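You operate a simulated robot arm through the tools that you are given. There is no shell and no other tool. Be economical: measure what you need, move in short steps, check, and stop when the job is done.

You run a simulated robot arm. Do the job below in one go: nothing can be reset, and whatever is moved stays where it is left.

Task
Fit the round purple plug in the grey gauge plate and pump into yellow.
Fine: needle in the yellow band; lock the black collar, blue knob shut, red handle open while you pump; shut the red handle last.
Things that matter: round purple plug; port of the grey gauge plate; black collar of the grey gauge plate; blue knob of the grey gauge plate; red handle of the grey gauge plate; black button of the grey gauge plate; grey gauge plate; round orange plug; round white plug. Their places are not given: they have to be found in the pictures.

Only the result counts: the job must be done as asked and must still hold three seconds after the hand-in. Knocking over, shifting, dropping, spilling or breaking anything else fails it.

Robot
A 6-joint arm with a two-finger parallel gripper, fixed in place. Base frame: the origin is at the foot of the arm, x ahead of it, y to its left, z up; the work surface is at about z = 0. Lengths are in cm, angles in rad, forces in N, time in s.
With the tool pointing down near the work surface it reaches from about 12 to 50 cm from the base axis. Its first joint turns from -1.257 to 1.257 rad. Payload 0.65 kg.
The tool frame sits at the grasp point between the pads (the TCP): z along the fingers, y along the line on which they close. The tips reach 2.5 cm beyond it. The gripper opens to 7.6 cm. The fingers are 1.8 cm wide and 1 cm thick; the gripper's body (3.6 by 7.8 cm) begins 4.5 cm behind the TCP.
Orientation is that of the tool frame in the base frame, as a unit quaternion [x, y, z, w]. With the fingers straight down and closing along the base's y, the tool's x points along the base's -x, its y along +y and its z along -z.

Tools
- The arm moves only by the tool apply_moves. Its argument "targets" is a list of rows, each a list of 7 numbers: the turn, a rotation vector about the tool's x, y, z in rad, then the shift along the tool's x, y, z in cm, then the gripper command, from -1 (shut) to 1 (fully open), values between in proportion. In form: [[rx, ry, rz, dx, dy, dz, gripper], ...]. A call has 1 to 20 rows; each row is the pose to reach, as a shift and turn from the pose commanded when the call began, along the tool's axes at that moment. Each row takes 0.2 s and may step no farther than 5 cm and 0.15 rad from the row before; otherwise, or with a gripper value out of range, the whole call is refused. Where a pose cannot be reached the arm comes as near as it can. A force on the tool above 90 N (or 10 N above the force at the start of the call, whichever is more), or a blocked arm, ends the call early, and 0.2 s more pass. The fingers move at their own pace (about 10.8 cm/s each) and stop on an object; they squeeze with about 27 N. The grip force told is the motor's: it shows also when the fingers shut on nothing. Time passes only in rows, and 0.2 s behind the last, so rows that repeat a pose let the fingers close. It gives the time, the measured TCP pose, the force on the tool (base axes), the opening and the grip force at its end, in the units of the frame above (readings bear some noise).
- Cameras (640 x 400 px; columns grow to the right, rows downward): "scene" is fixed at [7.11, 27.36, 41.64]; the picture's right is [-0.68, -0.74, 0.00], its down [-0.39, 0.35, -0.85] and it looks along [0.63, -0.58, -0.52] (base axes); focal length 214 px, centre (320, 200). "wrist" rides on the gripper at [5.8, 1.1, -8.1] in the tool frame; the picture's right is [-0.18, 0.98, 0.00], its down [-0.75, -0.14, -0.64] and it looks along [-0.63, -0.12, 0.77] (tool axes); focal length 243 px, centre (320, 200).
- get_image(camera): a new picture of that camera. It takes no simulated time.
- locate(camera, pixels): for up to 12 pixels [column, row] of the newest picture of that camera ("zoom" is the newest enlarged one), the place [x, y, z] in the base frame of the surface seen there, good to about 0.2 cm, but the place of the scene camera against the robot may be out by one fixed shift of up to 1.2 cm in any direction. It takes no simulated time.
- close_up(camera, box): a new picture of the part [left, top, right, bottom] of that camera's present view, enlarged. It takes no simulated time.
- hand_in(): hands the job in; it is judged then, once.

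Work in short steps. Measure before you move; look again where a grasp or a placing could have gone wrong, and mend it. You have 80 turns and 46 pictures in all, those below and enlarged ones among them. Open the gripper and draw the arm clear of the work before you hand the job in, unless the task says otherwise; then end with one line.

The tools are called as a command line: name --pt "numbers of a row" for each row, then --argument value for the rest, lists and objects as JSON in quotes. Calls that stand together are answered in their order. apply_moves: Moves the arm, as the interface text tells. Its arguments: {"type":"object","properties":{"targets":{"type":"array","items":{"type":"array","items":{"type":"number"}}}},"required":["targets"]} The other tools are called the same way: get_image (camera) takes a picture; locate (camera, pixels) gives the place of the surface under pixels of a picture; close_up (camera, box) takes an enlarged picture of a part of a camera's view; hand_in () hands the job in.

At the start:

```text
time_s: 0.0
tool_pos: [27.2, 14.63, 32.14]
ee_rot: [0.0, 1.0, 0.001, 0.0]
contact_force: [0.5, -0.1, 0.3]
opening: 7.6
grasp_force: 0.1
```

scene: 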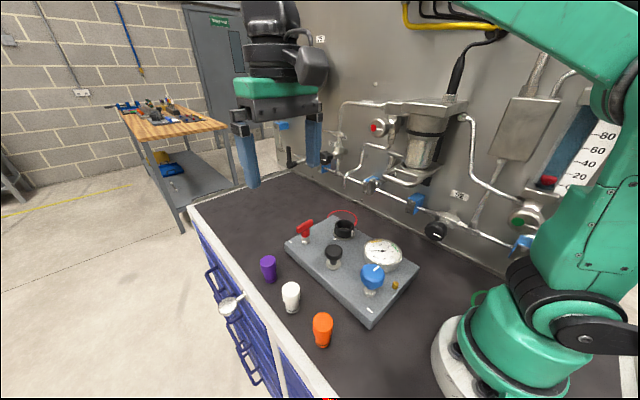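
wrist: 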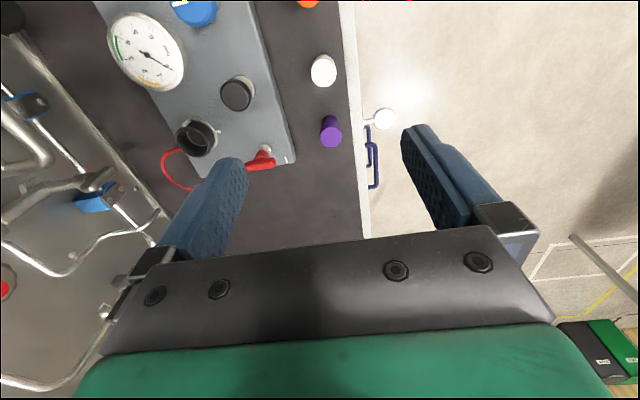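

The pictures show the plate with port/collar (scene 345,228), black button (334,255), gauge, blue knob (372,275), red handle (305,228), purple plug (268,268). I take enlarged views to see details.

close_up --camera "scene" --box '[240, 200, 432, 340]'

close_up --camera "wrist" --box '[90, 0, 400, 194]'

```text
2.86 times, centred on (336, 270) of scene
```

zoom: 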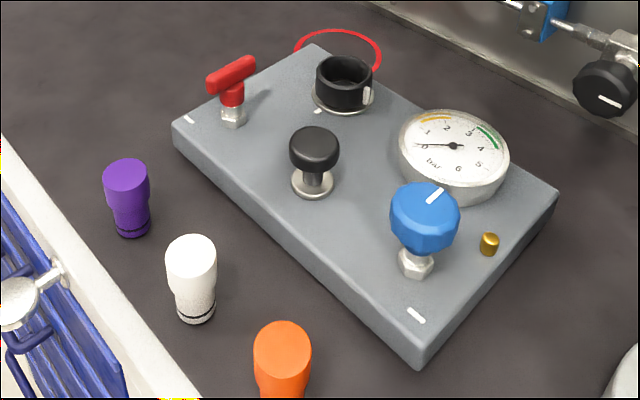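

```text
2.06 times, centred on (245, 97) of wrist
```

zoom: 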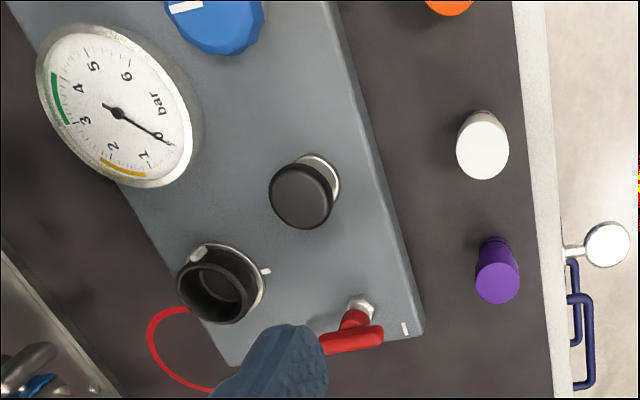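

The wrist zoom shows everything well; I locate key points in it: purple plug top (497,283), collar rim, tab (198,255), plate mark (266,271), handle ends, button, knob, marks.

locate --camera "zoom" --pixels '[[497, 285], [492, 242], [300, 198], [205, 290], [197, 253], [266, 271], [350, 343], [380, 334], [325, 345], [405, 328], [215, 25], [222, 320]]'

close_up --camera "scene" --box '[285, 200, 365, 250]'

```text
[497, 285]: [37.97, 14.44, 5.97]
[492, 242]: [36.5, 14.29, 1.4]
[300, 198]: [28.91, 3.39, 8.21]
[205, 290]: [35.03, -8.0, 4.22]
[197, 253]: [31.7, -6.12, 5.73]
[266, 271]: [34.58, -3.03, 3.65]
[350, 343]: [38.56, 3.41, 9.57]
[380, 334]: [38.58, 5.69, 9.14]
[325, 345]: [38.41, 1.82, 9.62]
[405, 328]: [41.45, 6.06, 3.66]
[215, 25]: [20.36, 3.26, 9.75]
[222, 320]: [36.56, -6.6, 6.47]
```

```text
8.00 times, centred on (325, 225) of scene
```

zoom: 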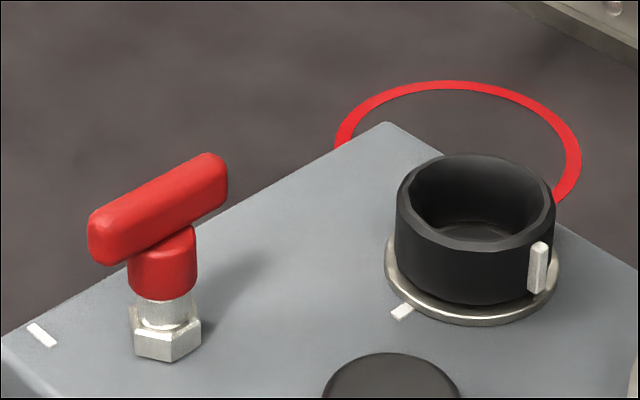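

Need a better overhead view of the plate; I move the arm back and over it, staying high.

apply_moves --pt "0 0 0 1.8 -2.9 0 1" --pt "0 0 0 3.6 -5.8 0 1" --pt "0 0 0 5.4 -8.7 0 1" --pt "0 0 0 7.2 -11.6 0 1" --pt "0 0 0 7.2 -11.6 0 1"

get_image --camera "wrist"

```text
time_s: 1.2
tool_pos: [19.92, 2.97, 32.05]
ee_rot: [0.0, 1.0, 0.0, 0.0]
contact_force: [-0.5, 0.1, 0.4]
opening: 7.6
grasp_force: 0.1
```

```text
40 pictures are left
```

wrist: 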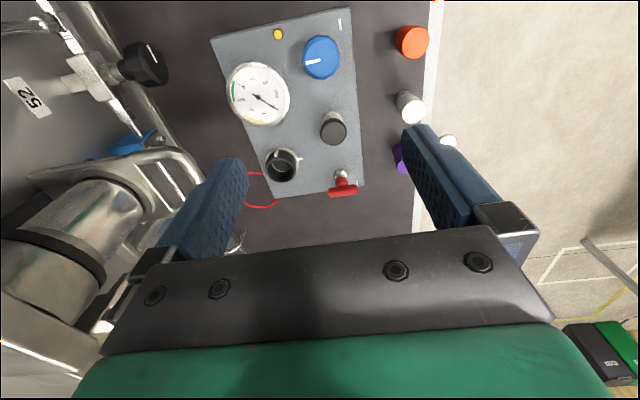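

Good view of the plate; zoom in on it.

close_up --camera "wrist" --box '[200, 0, 440, 210]'

```text
1.90 times, centred on (320, 105) of wrist
```

zoom: 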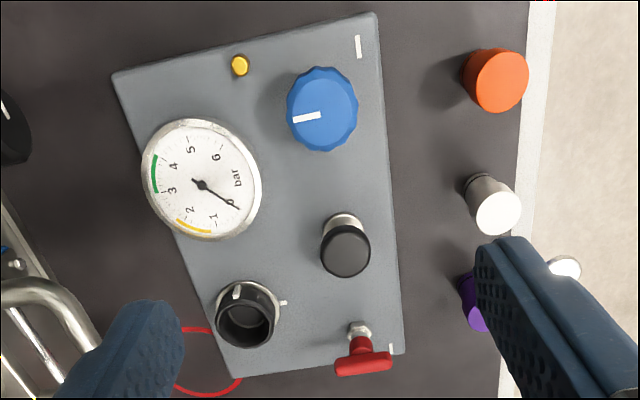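

I locate the knob, its line ends, marks, button, collar, tab, plate mark and the handle.

locate --camera "zoom" --pixels '[[322, 105], [295, 120], [320, 114], [357, 36], [360, 57], [346, 250], [236, 292], [284, 302], [338, 367], [389, 360], [392, 348], [245, 345]]'

locate --camera "zoom" --pixels '[[217, 318], [274, 318], [270, 295], [250, 285], [287, 105], [358, 105], [322, 68], [322, 150], [322, 250], [369, 250], [346, 276], [357, 330]]'

```text
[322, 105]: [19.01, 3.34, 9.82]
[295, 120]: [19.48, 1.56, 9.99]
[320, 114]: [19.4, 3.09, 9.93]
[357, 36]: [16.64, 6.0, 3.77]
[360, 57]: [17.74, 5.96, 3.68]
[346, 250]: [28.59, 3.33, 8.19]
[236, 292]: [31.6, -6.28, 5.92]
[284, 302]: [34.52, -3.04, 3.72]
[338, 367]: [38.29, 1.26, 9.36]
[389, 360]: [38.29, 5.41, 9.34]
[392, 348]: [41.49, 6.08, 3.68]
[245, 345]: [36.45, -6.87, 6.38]
```

```text
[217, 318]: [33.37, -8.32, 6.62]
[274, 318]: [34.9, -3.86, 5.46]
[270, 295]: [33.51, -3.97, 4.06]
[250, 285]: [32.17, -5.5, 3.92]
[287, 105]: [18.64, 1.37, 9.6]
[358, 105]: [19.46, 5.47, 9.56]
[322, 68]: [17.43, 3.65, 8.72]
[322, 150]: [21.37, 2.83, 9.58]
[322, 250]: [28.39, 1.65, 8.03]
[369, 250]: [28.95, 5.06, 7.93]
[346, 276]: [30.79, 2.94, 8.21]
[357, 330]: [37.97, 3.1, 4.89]
```

Plate is nearly aligned with base axes. Purple plug top is near (37.7,14.4,6); I move above it, at z≈20, and look.

apply_moves --pt "0 0 0 -3 1.9 1.5 1" --pt "0 0 0 -6 3.8 3.5 1" --pt "0 0 0 -9 5.7 5.5 1" --pt "0 0 0 -12 7.6 7.5 1" --pt "0 0 0 -15 9.5 9.5 1" --pt "0 0 0 -17.6 11.3 12 1" --pt "0 0 0 -17.6 11.3 12 1"

get_image --camera "wrist"

```text
time_s: 2.8
tool_pos: [37.48, 14.42, 20.01]
ee_rot: [0.0, 1.0, 0.001, 0.0]
contact_force: [0.2, -0.2, 0.4]
opening: 7.59
grasp_force: 0.0
```

```text
38 pictures are left
```

wrist: 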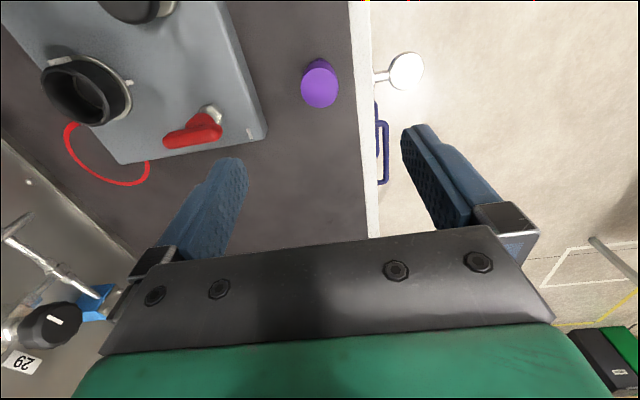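

The plug's top is at (320,87), about 36 px wide. I locate its edges and the collar/port from here.

locate --camera "wrist" --pixels '[[320, 90], [303, 88], [336, 88], [320, 104], [320, 72], [321, 61], [45, 85], [125, 105], [92, 125], [75, 62], [130, 85], [98, 85]]'

close_up --camera "wrist" --box '[20, 30, 180, 130]'

```text
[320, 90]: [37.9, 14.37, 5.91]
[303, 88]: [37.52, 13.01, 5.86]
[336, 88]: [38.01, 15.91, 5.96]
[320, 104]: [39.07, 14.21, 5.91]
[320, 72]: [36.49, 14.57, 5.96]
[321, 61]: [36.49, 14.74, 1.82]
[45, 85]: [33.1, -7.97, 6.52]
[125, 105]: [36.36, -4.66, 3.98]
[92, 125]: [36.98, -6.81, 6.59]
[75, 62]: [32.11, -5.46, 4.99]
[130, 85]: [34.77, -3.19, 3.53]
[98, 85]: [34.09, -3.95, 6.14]
```

```text
4.00 times, centred on (100, 80) of wrist
```

zoom: 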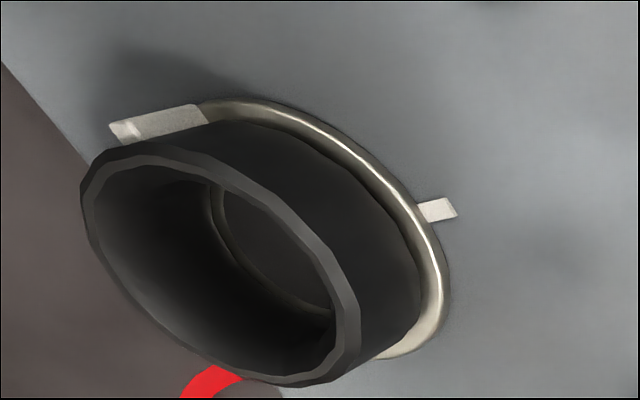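

Plug centre ≈ (37.8,14.45), top 5.95, diameter ≈2.9. I measure the collar rim ellipse for its centre.

locate --camera "zoom" --pixels '[[88, 195], [265, 380], [352, 325], [148, 158], [240, 185], [340, 372], [110, 270], [180, 345], [310, 245], [280, 250], [290, 330], [160, 112]]'

```text
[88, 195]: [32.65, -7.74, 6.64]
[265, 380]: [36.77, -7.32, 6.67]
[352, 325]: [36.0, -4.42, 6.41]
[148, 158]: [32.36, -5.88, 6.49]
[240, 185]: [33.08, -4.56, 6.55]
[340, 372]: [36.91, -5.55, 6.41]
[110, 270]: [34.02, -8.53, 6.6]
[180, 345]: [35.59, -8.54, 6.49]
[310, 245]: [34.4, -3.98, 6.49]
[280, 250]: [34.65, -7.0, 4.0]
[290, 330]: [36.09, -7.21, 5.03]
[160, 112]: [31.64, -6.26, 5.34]
```

Collar centre ≈ (34.65,-6.3), radius 2.36, rim z 6.5. Now descend on the purple plug to grip its top 1.3 cm.

apply_moves --pt "0 0 0 -0.25 0.08 4 1" --pt "0 0 0 -0.25 0.08 8 1" --pt "0 0 0 -0.25 0.08 11 1" --pt "0 0 0 -0.25 0.08 12.9 1" --pt "0 0 0 -0.25 0.08 12.9 1"

get_image --camera "wrist"

```text
time_s: 4.0
tool_pos: [37.86, 14.49, 7.19]
ee_rot: [0.0, 1.0, 0.001, 0.0]
contact_force: [0.7, 0.0, 0.3]
opening: 7.62
grasp_force: 0.1
```

```text
36 pictures are left
```

wrist: 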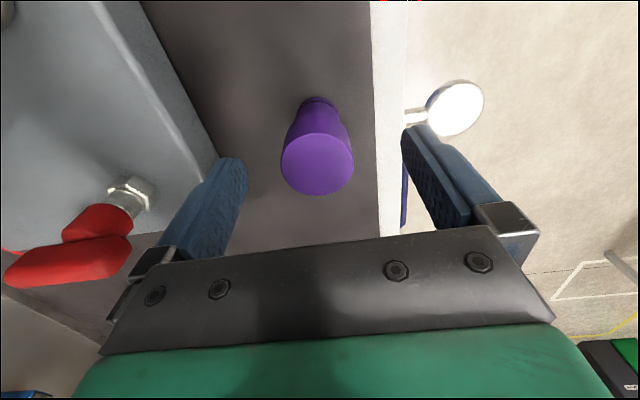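

The plug is between the fingers. Close, then lift to well above the plate.

apply_moves --pt "0 0 0 0 0 0 0.2" --pt "0 0 0 0 0 0 -1" --pt "0 0 0 0 0 0 -1" --pt "0 0 0 0 0 0 -1" --pt "0 0 0 0 0 -1 -1" --pt "0 0 0 0 0 -5 -1" --pt "0 0 0 0 0 -9 -1" --pt "0 0 0 0 0 -12 -1" --pt "0 0 0 0 0 -12 -1"

get_image --camera "wrist"

```text
time_s: 6.0
tool_pos: [37.76, 14.62, 19.21]
ee_rot: [0.0, 1.0, 0.0, 0.0]
contact_force: [0.7, 0.5, -0.6]
opening: 3.14
grasp_force: 27.1
```

```text
35 pictures are left
```

wrist: 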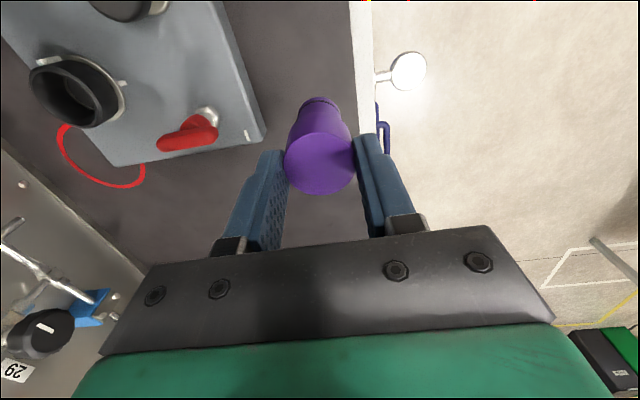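

Held upright at opening 3.14. I check the plug's top centre relative to the TCP.

locate --camera "wrist" --pixels '[[319, 165], [319, 190], [319, 136], [287, 162], [350, 162], [320, 99]]'

```text
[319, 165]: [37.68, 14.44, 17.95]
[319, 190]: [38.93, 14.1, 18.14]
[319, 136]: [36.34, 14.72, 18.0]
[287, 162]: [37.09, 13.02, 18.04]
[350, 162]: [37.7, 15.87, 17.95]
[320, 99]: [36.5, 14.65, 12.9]
```

Plug centre ≈ (37.65,14.45). Shift by (-3.0,-20.75) to bring it over the port, staying at z≈19.

apply_moves --pt "0 0 0 0.5 -3.5 0 -1" --pt "0 0 0 1 -7 0 -1" --pt "0 0 0 1.5 -10.5 0 -1" --pt "0 0 0 2 -14 0 -1" --pt "0 0 0 2.5 -17.5 0 -1" --pt "0 0 0 3 -20.75 0 -1" --pt "0 0 0 3 -20.75 0 -1" --pt "0 0 0 3 -20.75 3 -1" --pt "0 0 0 3 -20.75 3 -1"

get_image --camera "wrist"

close_up --camera "scene" --box '[280, 160, 420, 260]'

```text
time_s: 8.0
tool_pos: [34.84, -6.48, 16.21]
ee_rot: [0.001, 1.0, 0.001, 0.0]
contact_force: [0.0, -0.6, 0.0]
opening: 3.14
grasp_force: 27.0
```

```text
34 pictures are left
```

wrist: 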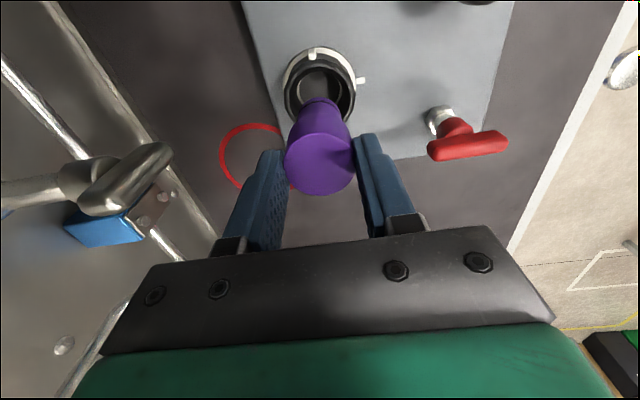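

```text
4.00 times, centred on (350, 210) of scene
```

zoom: 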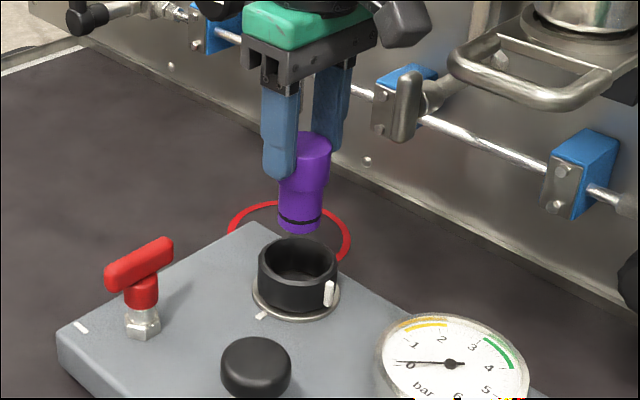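

I compare the plug top centre and the collar rim in this wrist picture.

locate --camera "wrist" --pixels '[[319, 190], [319, 136], [287, 162], [350, 162], [287, 88], [353, 85], [320, 54], [300, 62], [342, 64], [348, 108], [288, 108], [318, 85]]'

```text
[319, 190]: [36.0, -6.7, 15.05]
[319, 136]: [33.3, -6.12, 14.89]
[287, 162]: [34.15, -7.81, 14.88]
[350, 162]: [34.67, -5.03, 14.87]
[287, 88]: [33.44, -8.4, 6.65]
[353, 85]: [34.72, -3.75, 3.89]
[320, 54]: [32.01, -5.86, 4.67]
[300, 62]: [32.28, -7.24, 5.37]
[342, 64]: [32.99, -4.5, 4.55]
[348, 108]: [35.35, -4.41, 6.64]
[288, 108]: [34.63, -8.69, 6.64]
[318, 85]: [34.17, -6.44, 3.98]
```

Plug is centred over the port within 0.1 cm. Lower 4.5 cm (bottom to about the collar floor), shift y +0.07.

apply_moves --pt "0 0 0 0 0.07 1.5 -1" --pt "0 0 0 0 0.07 3 -1" --pt "0 0 0 0 0.07 4.0 -1" --pt "0 0 0 0 0.07 4.5 -1" --pt "0 0 0 0 0.07 4.5 -1"

close_up --camera "scene" --box '[300, 180, 400, 250]'

```text
time_s: 9.2
tool_pos: [34.81, -6.07, 11.65]
ee_rot: [0.0, 1.0, 0.001, 0.0]
contact_force: [-0.6, -0.2, 0.3]
opening: 3.15
grasp_force: 27.3
```

```text
5.71 times, centred on (350, 215) of scene
```

zoom: 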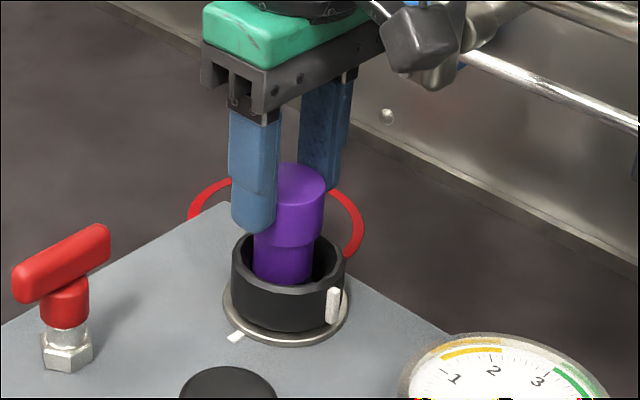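

The plug enters the collar freely. Lower further in small steps, watching force; fingertips stay above the rim (≤2.2 cm more).

apply_moves --pt "0 0 0 0 0 0.4 -1" --pt "0 0 0 0 0 0.8 -1" --pt "0 0 0 0 0 1.2 -1" --pt "0 0 0 0 0 1.2 -1"

```text
time_s: 10.2
tool_pos: [34.69, -6.22, 10.41]
ee_rot: [0.0, 1.0, 0.0, 0.0]
contact_force: [0.3, -2.0, 26.7]
opening: 3.16
grasp_force: 27.1
```

Vertical force of 27 N; check how deep the plug is.

close_up --camera "scene" --box '[300, 180, 400, 250]'

get_image --camera "wrist"

```text
5.71 times, centred on (350, 215) of scene
```

zoom: 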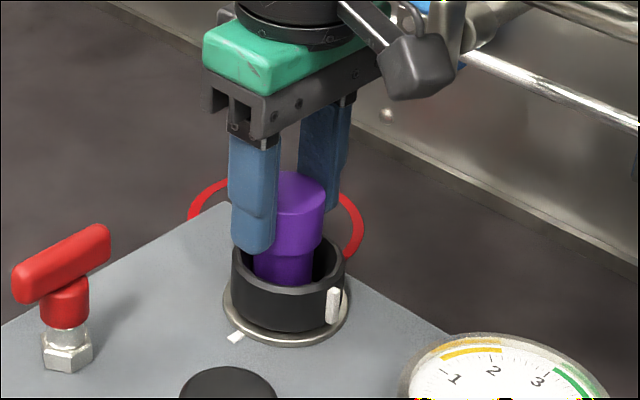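

```text
30 pictures are left
```

wrist: 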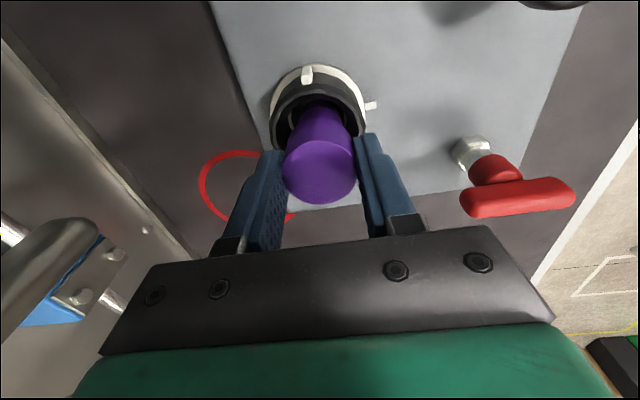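

The plug hasn't gone down; the fingers slid on it. Measure its top and rim.

locate --camera "wrist" --pixels '[[319, 198], [319, 145], [286, 170], [352, 170], [319, 172], [274, 125], [357, 125], [277, 105], [350, 92], [295, 84], [306, 66], [316, 114]]'

```text
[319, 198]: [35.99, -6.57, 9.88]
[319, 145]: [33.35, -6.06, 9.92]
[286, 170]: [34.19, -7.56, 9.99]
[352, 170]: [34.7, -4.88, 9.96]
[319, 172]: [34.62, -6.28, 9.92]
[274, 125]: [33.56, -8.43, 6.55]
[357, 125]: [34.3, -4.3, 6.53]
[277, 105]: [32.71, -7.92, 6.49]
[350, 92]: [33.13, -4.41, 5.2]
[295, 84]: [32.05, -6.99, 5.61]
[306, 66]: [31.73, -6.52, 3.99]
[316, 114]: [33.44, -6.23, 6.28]
```

Plug bottom rests at z≈4 on the collar floor/hole edge. Lift and shift away to look straight at the hole and measure its centre.

apply_moves --pt "0 0 0 0 0 -3 -1" --pt "0 0 0 0 0 -6 -1" --pt "0 0 0 2 3 -8 -1" --pt "0 0 0 3 6 -9 -1" --pt "0 0 0 3 6 -9 -1"

get_image --camera "wrist"

```text
time_s: 11.4
tool_pos: [31.78, -0.07, 19.53]
ee_rot: [0.0, 1.0, 0.001, 0.001]
contact_force: [0.9, 0.1, -0.9]
opening: 3.13
grasp_force: 27.0
```

```text
29 pictures are left
```

wrist: 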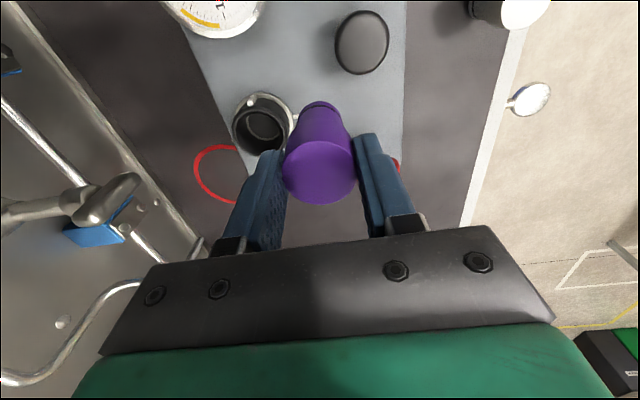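

The hole is visible at (264,124); zoom in.

close_up --camera "wrist" --box '[224, 85, 304, 165]'

```text
5.00 times, centred on (264, 125) of wrist
```

zoom: 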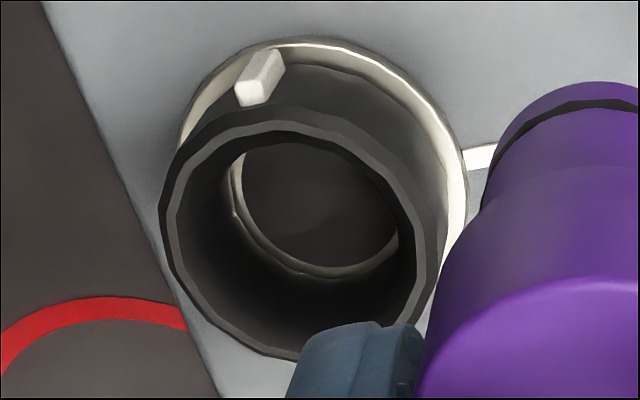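

I locate the ring edge and the dark disc inside.

locate --camera "zoom" --pixels '[[236, 205], [270, 252], [335, 272], [392, 248], [245, 165], [320, 265], [260, 235], [385, 235], [320, 200], [280, 160], [350, 230], [240, 280]]'

locate --camera "zoom" --pixels '[[163, 220], [190, 310], [240, 345], [290, 360], [428, 230], [425, 270], [260, 117], [330, 122], [380, 155], [200, 145], [262, 50], [490, 155]]'

```text
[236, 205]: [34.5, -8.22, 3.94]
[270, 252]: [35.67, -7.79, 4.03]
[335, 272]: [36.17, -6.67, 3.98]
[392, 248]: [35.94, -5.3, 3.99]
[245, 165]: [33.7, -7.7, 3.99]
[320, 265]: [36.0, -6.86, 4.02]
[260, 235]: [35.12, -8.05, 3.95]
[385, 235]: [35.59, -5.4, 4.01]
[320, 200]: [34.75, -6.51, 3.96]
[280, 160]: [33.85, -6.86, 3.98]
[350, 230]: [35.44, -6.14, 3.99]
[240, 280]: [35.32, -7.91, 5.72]
```

```text
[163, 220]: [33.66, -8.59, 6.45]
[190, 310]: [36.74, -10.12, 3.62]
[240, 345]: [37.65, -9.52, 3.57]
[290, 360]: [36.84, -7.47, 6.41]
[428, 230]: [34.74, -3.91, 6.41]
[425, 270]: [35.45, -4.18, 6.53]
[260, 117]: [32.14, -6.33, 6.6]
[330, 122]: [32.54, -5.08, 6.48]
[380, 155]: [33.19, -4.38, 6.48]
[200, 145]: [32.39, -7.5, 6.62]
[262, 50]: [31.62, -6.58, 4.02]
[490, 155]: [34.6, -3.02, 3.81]
```

The floor inside is a flat seat at z≈4.0 – so the plug bottom (z≈4) had reached the seat. I put it back at the same place and release.

apply_moves --pt "0 0 0 -1 -3 1 -1" --pt "0 0 0 -3 -6 3 -1" --pt "0 0 0 -3 -6 3 -1" --pt "0 0 0 -3 -6 6 -1" --pt "0 0 0 -3 -6 8 -1" --pt "0 0 0 -3 -6 8.7 -1" --pt "0 0 0 -3 -6 9.0 -1" --pt "0 0 0 -3 -6 9.2 -1" --pt "0 0 0 -3 -6 9.2 -1"

```text
time_s: 13.3
tool_pos: [34.82, -6.26, 10.44]
ee_rot: [0.0, 1.0, 0.0, 0.001]
contact_force: [-0.5, 0.2, 29.8]
opening: 3.16
grasp_force: 26.4
stopped in row 9: the force on the tool passed its limit (the readings are from after the stop); the commanded pose is now the measured one
```

Pressed firmly; it is on the seat. Open the fingers and look.

apply_moves --pt "0 0 0 0 0 0 0" --pt "0 0 0 0 0 0 0.4" --pt "0 0 0 0 0 0 0.4"

get_image --camera "wrist"

```text
time_s: 14.1
tool_pos: [34.76, -6.24, 10.41]
ee_rot: [0.0, 1.0, 0.0, -0.001]
contact_force: [-0.2, -0.4, -0.5]
opening: 5.31
grasp_force: 0.1
```

```text
27 pictures are left
```

wrist: 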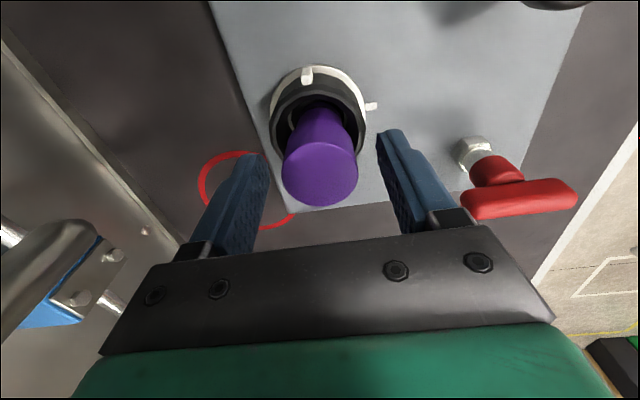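

locate --camera "wrist" --pixels '[[320, 202], [320, 148], [286, 175], [354, 175], [320, 175]]'

```text
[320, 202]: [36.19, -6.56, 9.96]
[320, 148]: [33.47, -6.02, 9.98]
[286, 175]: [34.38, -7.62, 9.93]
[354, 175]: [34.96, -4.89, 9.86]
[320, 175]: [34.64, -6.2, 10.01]
```

Plug stands upright on the seat but its centre (34.8,-6.27) is ~0.15 beyond the port centre in x. I regrip, lift 0.4, shift −0.17 in x, set down gently and release.

apply_moves --pt "0 0 0 0 0 0 -1" --pt "0 0 0 0 0 0 -1" --pt "0 0 0 0 0 0 -1" --pt "0 0 0 0 0 -0.4 -1" --pt "0 0 0 0.17 -0.05 -0.4 -1" --pt "0 0 0 0.17 -0.05 -0.4 -1" --pt "0 0 0 0.17 -0.05 0 -1" --pt "0 0 0 0.17 -0.05 0.2 -1" --pt "0 0 0 0.17 -0.05 0.2 -1"

```text
time_s: 16.1
tool_pos: [34.62, -6.34, 10.13]
ee_rot: [0.0, 1.0, 0.0, 0.0]
contact_force: [-0.2, -0.6, 20.8]
opening: 3.14
grasp_force: 27.2
```

Set down with 21 N. Release and look again.

apply_moves --pt "0 0 0 0 0 0 0" --pt "0 0 0 0 0 0 0.4" --pt "0 0 0 0 0 0 0.4"

get_image --camera "wrist"

locate --camera "wrist" --pixels '[[320, 202], [320, 148], [286, 175], [352, 175], [320, 175]]'

```text
time_s: 16.9
tool_pos: [34.64, -6.32, 10.18]
ee_rot: [0.0, 1.0, 0.001, -0.001]
contact_force: [-0.9, -0.6, -0.5]
opening: 5.32
grasp_force: 0.0
```

```text
26 pictures are left
```

wrist: 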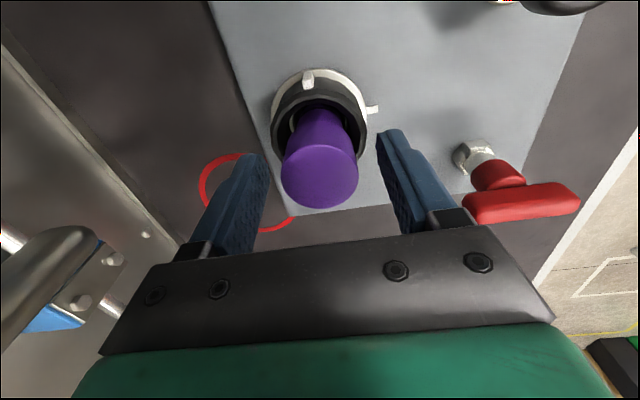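

```text
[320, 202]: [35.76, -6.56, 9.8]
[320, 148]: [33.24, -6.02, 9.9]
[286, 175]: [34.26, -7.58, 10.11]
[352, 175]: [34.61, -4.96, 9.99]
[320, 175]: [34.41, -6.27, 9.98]
```

Plug now centred (34.55,-6.27). Next open wide, lower around the collar to TCP z≈6.75 (tips 4.3), and close on it.

apply_moves --pt "0 0 0 0 0 0 1" --pt "0 0 0 0 0 0 1" --pt "0 0 0 0 0 1.5 1" --pt "0 0 0 0 0 2.8 1" --pt "0 0 0 0 0 3.4 1" --pt "0 0 0 0 0 3.4 0" --pt "0 0 0 0 0 3.4 -1" --pt "0 0 0 0 0 3.4 -1" --pt "0 0 0 0 0 3.4 -1"

close_up --camera "scene" --box '[300, 180, 400, 250]'

```text
time_s: 18.9
tool_pos: [34.63, -6.37, 6.79]
ee_rot: [0.002, 1.0, 0.0, -0.001]
contact_force: [2.0, -9.3, 1.4]
opening: 5.08
grasp_force: 27.0
```

```text
5.71 times, centred on (350, 215) of scene
```

zoom: 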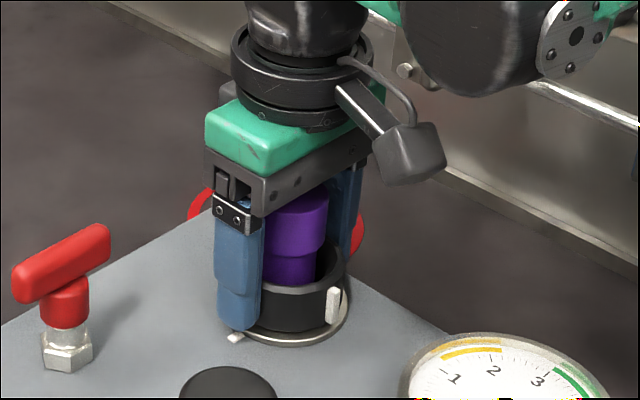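

Collar is held (opening 5.08). Turn +π/2 about tool z (clockwise from above) so the tab goes toward the plate mark.

apply_moves --pt "0 0 0.13 0 -0.05 0 -1" --pt "0 0 0.26 0 -0.05 0 -1" --pt "0 0 0.39 0 -0.05 0 -1" --pt "0 0 0.52 0 -0.05 0 -1" --pt "0 0 0.65 0 -0.05 0 -1" --pt "0 0 0.78 0 -0.05 0 -1" --pt "0 0 0.91 0 -0.05 0 -1" --pt "0 0 1.04 0 -0.05 0 -1" --pt "0 0 1.17 0 -0.05 0 -1" --pt "0 0 1.3 0 -0.05 0 -1" --pt "0 0 1.43 0 -0.05 0 -1" --pt "0 0 1.57 0 -0.05 0 -1" --pt "0 0 1.57 0 -0.05 0 -1"

close_up --camera "scene" --box '[300, 180, 400, 250]'

```text
time_s: 21.7
tool_pos: [34.55, -6.17, 6.92]
ee_rot: [0.708, 0.706, -0.002, -0.003]
contact_force: [-38.6, -13.3, -3.7]
opening: 5.11
grasp_force: 27.5
```

```text
5.71 times, centred on (350, 215) of scene
```

zoom: 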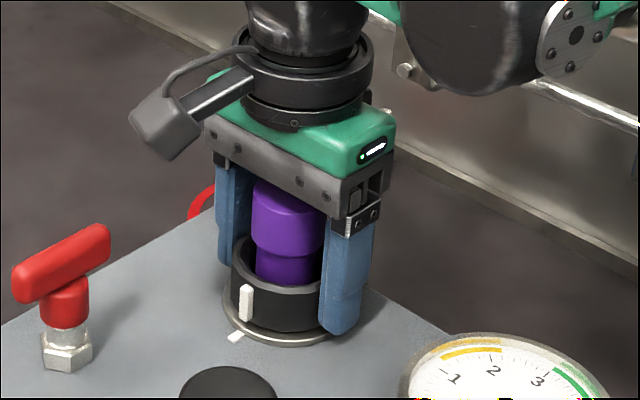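

The tab has come round to about the mark. Release, rise clear of the plug, and look with the wrist camera.

apply_moves --pt "0 0 0 0 0 0 0" --pt "0 0 0 0 0 0 1" --pt "0 0 0 0 0 0 1" --pt "0 0 0 0 0 -3 1" --pt "0 0 0 0 0 -6 1" --pt "0 0 0 0 0 -9 1" --pt "0 0 0 0 0 -9 1"

get_image --camera "wrist"

```text
time_s: 23.3
tool_pos: [34.64, -6.36, 15.87]
ee_rot: [0.707, 0.707, -0.001, 0.0]
contact_force: [1.0, 0.1, -0.3]
opening: 7.6
grasp_force: 0.0
```

```text
23 pictures are left
```

wrist: 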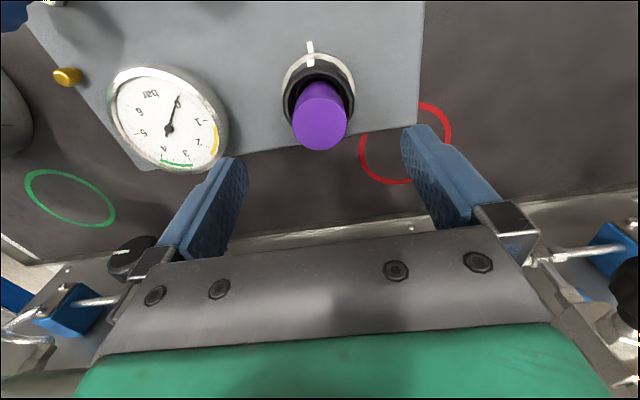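

Tab (310,60) is in line with the mark (309,46). Zoom to confirm alignment and plug seating.

close_up --camera "wrist" --box '[260, 30, 380, 160]'

locate --camera "zoom" --pixels '[[305, 55], [310, 110], [320, 260], [320, 350], [240, 290], [408, 290]]'

```text
3.08 times, centred on (320, 95) of wrist
```

zoom: 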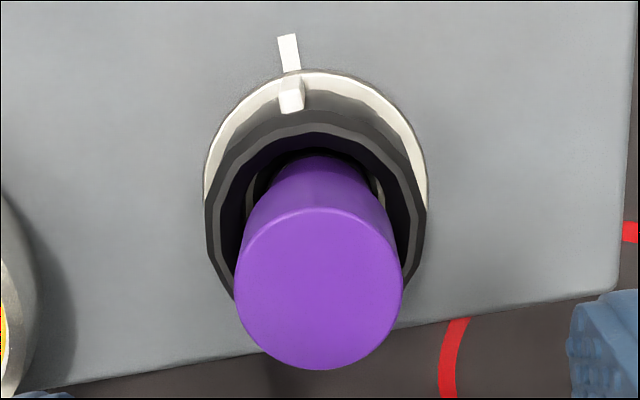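

```text
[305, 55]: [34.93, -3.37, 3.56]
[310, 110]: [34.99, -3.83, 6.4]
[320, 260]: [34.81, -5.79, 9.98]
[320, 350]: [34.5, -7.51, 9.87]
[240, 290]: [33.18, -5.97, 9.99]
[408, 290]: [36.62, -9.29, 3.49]
```

Aligned. Now for clearances I locate the gauge rim from the wrist picture.

locate --camera "wrist" --pixels '[[168, 128], [115, 85], [222, 135], [180, 72], [160, 160], [67, 77], [110, 110]]'

```text
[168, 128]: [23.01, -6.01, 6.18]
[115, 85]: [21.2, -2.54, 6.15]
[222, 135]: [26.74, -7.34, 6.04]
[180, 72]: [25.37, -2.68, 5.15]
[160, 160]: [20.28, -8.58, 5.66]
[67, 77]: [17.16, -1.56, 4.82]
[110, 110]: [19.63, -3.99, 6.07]
```

Gauge top z 6.2; the knob (centre ≈(19.3,3.4), top 9.9) can be gripped with tips at 7.4. Move above the knob while turning the tool back to yaw 0.

apply_moves --pt "0 0 -0.14 0.9 -1.4 -1 1" --pt "0 0 -0.28 1.8 -2.8 -2 1" --pt "0 0 -0.42 2.7 -4.2 -3 1" --pt "0 0 -0.56 3.6 -5.6 -3 1" --pt "0 0 -0.7 4.5 -7 -3 1" --pt "0 0 -0.84 5.4 -8.4 -3 1" --pt "0 0 -0.98 6.3 -9.8 -3 1" --pt "0 0 -1.12 7.2 -11.2 -3 1" --pt "0 0 -1.26 8.1 -12.6 -3 1" --pt "0 0 -1.4 9 -14 -3 1" --pt "0 0 -1.54 9.8 -15.3 -3 1" --pt "0 0 -1.57 9.8 -15.3 -3 1" --pt "0 0 -1.57 9.8 -15.3 -3 1"

get_image --camera "wrist"

```text
time_s: 26.1
tool_pos: [19.31, 3.55, 18.77]
ee_rot: [0.0, 1.0, 0.0, -0.001]
contact_force: [0.0, 0.3, 0.9]
opening: 7.61
grasp_force: 0.0
```

```text
21 pictures are left
```

wrist: 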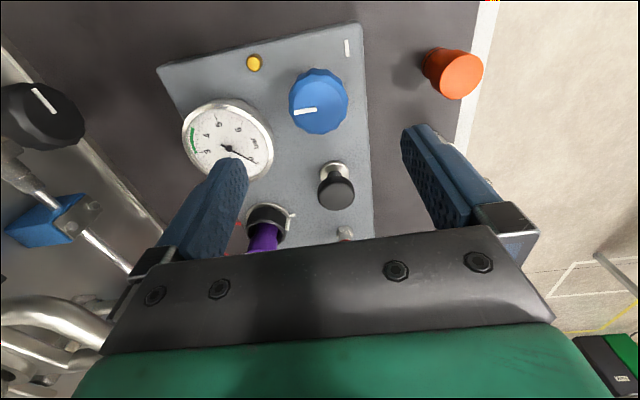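

The knob is at (319,101); locate its edges, line and bottom.

locate --camera "wrist" --pixels '[[292, 98], [346, 98], [317, 125], [318, 76], [317, 133], [297, 112], [315, 110], [346, 42], [347, 54], [313, 70], [318, 100]]'

```text
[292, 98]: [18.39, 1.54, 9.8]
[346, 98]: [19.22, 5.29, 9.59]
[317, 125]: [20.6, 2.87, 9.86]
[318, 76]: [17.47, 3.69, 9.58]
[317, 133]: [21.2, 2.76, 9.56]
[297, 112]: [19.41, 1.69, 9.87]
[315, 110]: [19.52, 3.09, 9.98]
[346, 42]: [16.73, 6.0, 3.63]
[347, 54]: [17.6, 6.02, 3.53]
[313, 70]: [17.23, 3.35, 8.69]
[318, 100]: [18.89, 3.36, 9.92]
```

Knob centre ≈ (19.3,3.4), diameter ≈4. Descend to TCP z≈10 and close.

apply_moves --pt "0 0 0 0 -0.05 3 1" --pt "0 0 0 0 -0.05 6 1" --pt "0 0 0 0 -0.05 8 1" --pt "0 0 0 0 -0.05 8.8 1" --pt "0 0 0 0 -0.05 8.8 0" --pt "0 0 0 0 -0.05 8.8 -1" --pt "0 0 0 0 -0.05 8.8 -1" --pt "0 0 0 0 -0.05 8.8 -1"

close_up --camera "scene" --box '[310, 220, 430, 310]'

```text
time_s: 27.9
tool_pos: [19.29, 3.44, 9.98]
ee_rot: [0.001, 1.0, -0.002, 0.0]
contact_force: [1.0, -28.0, -1.2]
opening: 4.14
grasp_force: 27.1
```

```text
4.44 times, centred on (370, 265) of scene
```

zoom: 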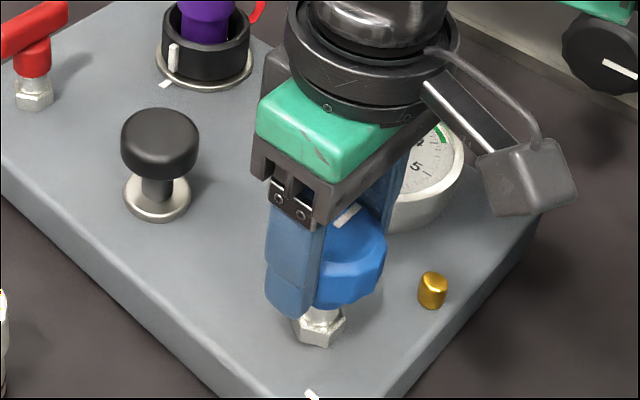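

Gripped well (opening 4.14). Turn clockwise (+tool z) 90°, shifting y −0.12 to ease the side force.

apply_moves --pt "0 0 0.13 0 -0.12 0 -1" --pt "0 0 0.26 0 -0.12 0 -1" --pt "0 0 0.39 0 -0.12 0 -1" --pt "0 0 0.52 0 -0.12 0 -1" --pt "0 0 0.65 0 -0.12 0 -1" --pt "0 0 0.78 0 -0.12 0 -1" --pt "0 0 0.91 0 -0.12 0 -1" --pt "0 0 1.04 0 -0.12 0 -1" --pt "0 0 1.17 0 -0.12 0 -1" --pt "0 0 1.3 0 -0.12 0 -1" --pt "0 0 1.43 0 -0.12 0 -1" --pt "0 0 1.57 0 -0.12 0 -1" --pt "0 0 1.57 0 -0.12 0 -1"

close_up --camera "scene" --box '[310, 220, 430, 310]'

```text
time_s: 30.7
tool_pos: [19.18, 3.39, 9.97]
ee_rot: [0.708, 0.706, 0.0, -0.001]
contact_force: [-4.6, -1.8, 10.2]
opening: 4.13
grasp_force: 26.6
```

```text
4.44 times, centred on (370, 265) of scene
```

zoom: 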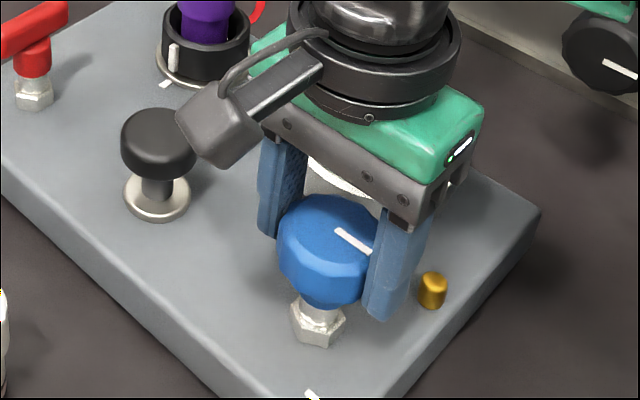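

Knob line is now parallel to the plate mark (toward −x). Release, rise, and go over the black button (≈(28.75,3.35), top 8.2) with fingers closed.

apply_moves --pt "0 0 0 0 0 0 0.3" --pt "0 0 0 0 0 0 0.8" --pt "0 0 0 0 0 0 0.8" --pt "0 0 0 0 0 -3 0.8" --pt "0 0 0 0 0 -6 0" --pt "0 0 0 0 0 -8 -1" --pt "0 0 0 0 4.5 -8 -1" --pt "0 0 0 0 9 -8 -1" --pt "0 0 0 0 9.5 -8 -1" --pt "0 0 0 0 9.5 -8 -1"

get_image --camera "wrist"

```text
time_s: 32.9
tool_pos: [28.93, 3.3, 18.07]
ee_rot: [0.708, 0.707, 0.0, -0.001]
contact_force: [0.2, 0.1, 0.1]
opening: 0.01
grasp_force: 23.7
```

```text
18 pictures are left
```

wrist: 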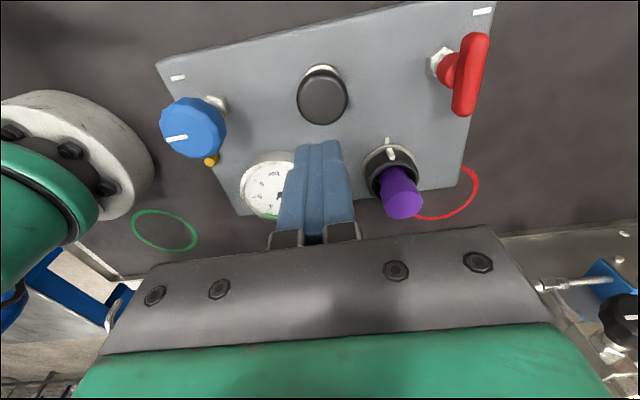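

Locate the button's top edges for its centre.

locate --camera "wrist" --pixels '[[300, 98], [346, 98], [322, 120], [322, 80], [322, 100], [470, 38], [468, 112]]'

```text
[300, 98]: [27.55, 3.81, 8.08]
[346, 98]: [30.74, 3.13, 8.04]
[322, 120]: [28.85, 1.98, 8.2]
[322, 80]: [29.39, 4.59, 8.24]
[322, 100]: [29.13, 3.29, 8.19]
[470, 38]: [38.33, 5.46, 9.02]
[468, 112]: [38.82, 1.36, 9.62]
```

Button centre ≈ (29.1,3.35), top 8.2. Descend to contact and press about 0.9 cm, then release back up 1.5 cm and look at the gauge.

apply_moves --pt "0 0 0 0 0.2 4 -1" --pt "0 0 0 0 0.2 6.8 -1" --pt "0 0 0 0 0.2 7.4 -1" --pt "0 0 0 0 0.2 7.7 -1" --pt "0 0 0 0 0.2 8.0 -1" --pt "0 0 0 0 0.2 8.3 -1" --pt "0 0 0 0 0.2 8.3 -1"

close_up --camera "scene" --box '[310, 210, 430, 300]'

```text
time_s: 34.5
tool_pos: [28.96, 3.32, 9.69]
ee_rot: [0.708, 0.707, 0.0, -0.002]
contact_force: [-0.3, -0.6, 4.4]
opening: 0.02
grasp_force: 23.4
```

```text
4.44 times, centred on (370, 255) of scene
```

zoom: 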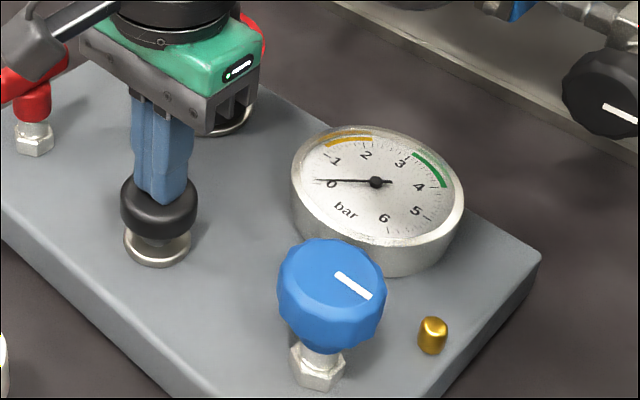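

Button moves with ~4 N spring; the needle is still near 0. Press deeper toward the bottom of the stroke.

apply_moves --pt "0 0 0 0 0 0.3 -1" --pt "0 0 0 0 0 0.6 -1" --pt "0 0 0 0 0 0.6 -1"

close_up --camera "scene" --box '[350, 210, 430, 270]'

```text
time_s: 35.3
tool_pos: [29.01, 3.23, 9.16]
ee_rot: [0.707, 0.707, 0.0, -0.001]
contact_force: [-1.6, 0.3, 4.5]
opening: 0.01
grasp_force: 23.6
```

```text
6.67 times, centred on (390, 240) of scene
```

zoom: 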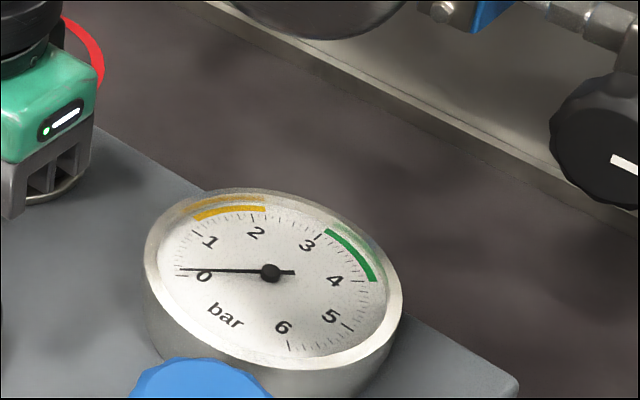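

Needle is slightly above 0. Release the button fully (up 2 cm), then do one more full stroke slightly deeper and end released.

apply_moves --pt "0 0 0 0 0 -1 -1" --pt "0 0 0 0 0 -2 -1" --pt "0 0 0 0 0 -2 -1" --pt "0 0 0 0 0 -1 -1" --pt "0 0 0 0 0 0 -1" --pt "0 0 0 0 0 0.3 -1" --pt "0 0 0 0 0 0.3 -1"

close_up --camera "scene" --box '[310, 210, 430, 300]'

```text
time_s: 36.9
tool_pos: [29.01, 3.23, 8.82]
ee_rot: [0.707, 0.707, 0.0, -0.001]
contact_force: [2.3, 0.1, 7.2]
opening: 0.0
grasp_force: 23.6
```

```text
4.44 times, centred on (370, 255) of scene
```

zoom: 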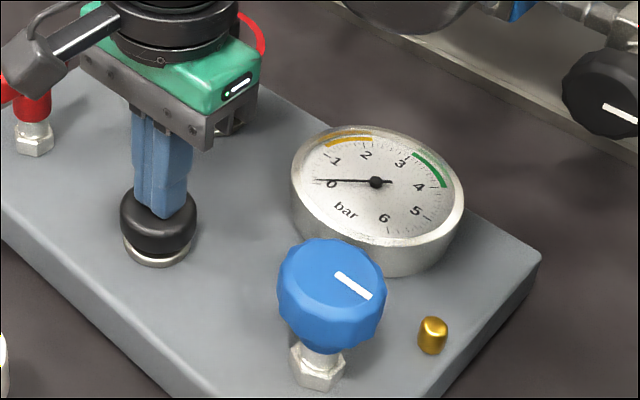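

No pressure yet; button is nearly bottomed. Do one more full stroke to its hard stop.

apply_moves --pt "0 0 0 0 0 0.2 -1" --pt "0 0 0 0 0 0.4 -1" --pt "0 0 0 0 0 0.4 -1"

close_up --camera "scene" --box '[350, 210, 430, 270]'

```text
time_s: 37.8
tool_pos: [29.02, 3.32, 8.49]
ee_rot: [0.708, 0.707, -0.001, -0.001]
contact_force: [-5.9, 0.5, 68.9]
opening: 0.03
grasp_force: 23.2
stopped in row 3: the force on the tool passed its limit (the readings are from after the stop); the commanded pose is now the measured one
```

```text
6.67 times, centred on (390, 240) of scene
```

zoom: 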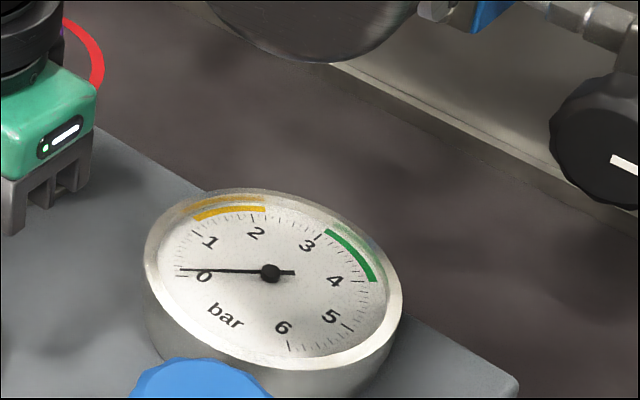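

Button bottomed without pressure, so the handle is evidently shut now (or knob). Rise, go above the red handle and measure it.

apply_moves --pt "0 0 0 0 0 -3 -1" --pt "0 0 0 0 0 -7 -1" --pt "0 0 0 0 0 -9.5 0" --pt "0 0 0 0 4.7 -9.5 0" --pt "0 0 0 0 9.4 -9.5 0" --pt "0 0 0 0 9.4 -9.5 0"

get_image --camera "wrist"

```text
time_s: 39.2
tool_pos: [38.4, 3.33, 17.94]
ee_rot: [0.707, 0.707, -0.001, -0.001]
contact_force: [-0.1, -0.1, -0.3]
opening: 3.8
grasp_force: 0.1
```

```text
13 pictures are left
```

wrist: 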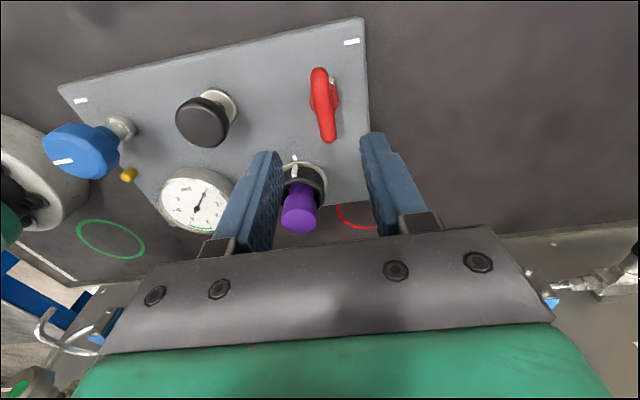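

Locate the handle bar ends, sides and hub.

locate --camera "wrist" --pixels '[[318, 72], [328, 136], [323, 104], [316, 104], [330, 104], [337, 95], [333, 80], [352, 42], [345, 43], [358, 41]]'

```text
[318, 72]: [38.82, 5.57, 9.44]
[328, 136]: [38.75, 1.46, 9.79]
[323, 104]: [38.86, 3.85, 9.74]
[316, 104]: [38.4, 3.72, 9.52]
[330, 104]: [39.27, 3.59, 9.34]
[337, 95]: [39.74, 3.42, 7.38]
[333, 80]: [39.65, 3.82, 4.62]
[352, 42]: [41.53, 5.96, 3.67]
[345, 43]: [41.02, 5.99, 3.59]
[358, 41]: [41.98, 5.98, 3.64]
```

Bar centre (38.83,3.5), top 9.75, along y. Descend with tips at ~8.4 and close across it.

apply_moves --pt "0 0 0 0.15 0.42 3 0" --pt "0 0 0 0.15 0.42 6 0" --pt "0 0 0 0.15 0.42 7.0 0" --pt "0 0 0 0.15 0.42 7.0 -1" --pt "0 0 0 0.15 0.42 7.0 -1" --pt "0 0 0 0.15 0.42 7.0 -1"

```text
time_s: 40.6
tool_pos: [38.75, 3.63, 10.86]
ee_rot: [0.707, 0.707, -0.003, -0.003]
contact_force: [-25.5, -0.9, 0.2]
opening: 1.19
grasp_force: 27.5
```

Bar held (1.19 wide). Turn it counter-clockwise (−tool z) by 90°.

apply_moves --pt "0 0 -0.13 0 -0.12 0 -1" --pt "0 0 -0.26 0 -0.12 0 -1" --pt "0 0 -0.39 0 -0.12 0 -1" --pt "0 0 -0.52 0 -0.12 0 -1" --pt "0 0 -0.65 0 -0.12 0 -1" --pt "0 0 -0.78 0 -0.12 0 -1" --pt "0 0 -0.91 0 -0.12 0 -1" --pt "0 0 -1.04 0 -0.12 0 -1" --pt "0 0 -1.17 0 -0.12 0 -1" --pt "0 0 -1.3 0 -0.12 0 -1" --pt "0 0 -1.43 0 -0.12 0 -1" --pt "0 0 -1.57 0 -0.12 0 -1" --pt "0 0 -1.57 0 -0.12 0 -1"

close_up --camera "scene" --box '[270, 200, 370, 270]'

```text
time_s: 43.4
tool_pos: [38.7, 3.39, 10.94]
ee_rot: [-0.001, 1.0, -0.002, -0.003]
contact_force: [-19.8, -29.0, 5.5]
opening: 1.18
grasp_force: 27.4
```

```text
5.71 times, centred on (320, 235) of scene
```

zoom: 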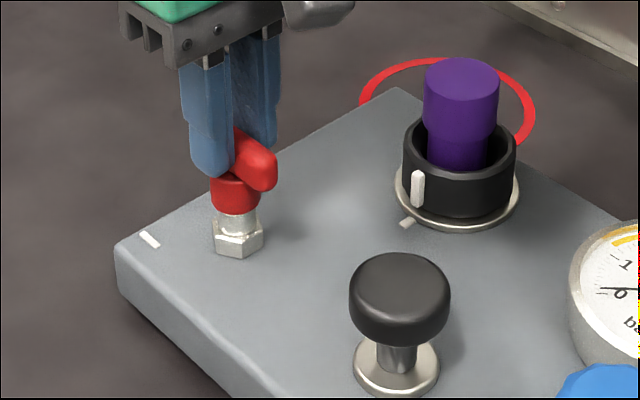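

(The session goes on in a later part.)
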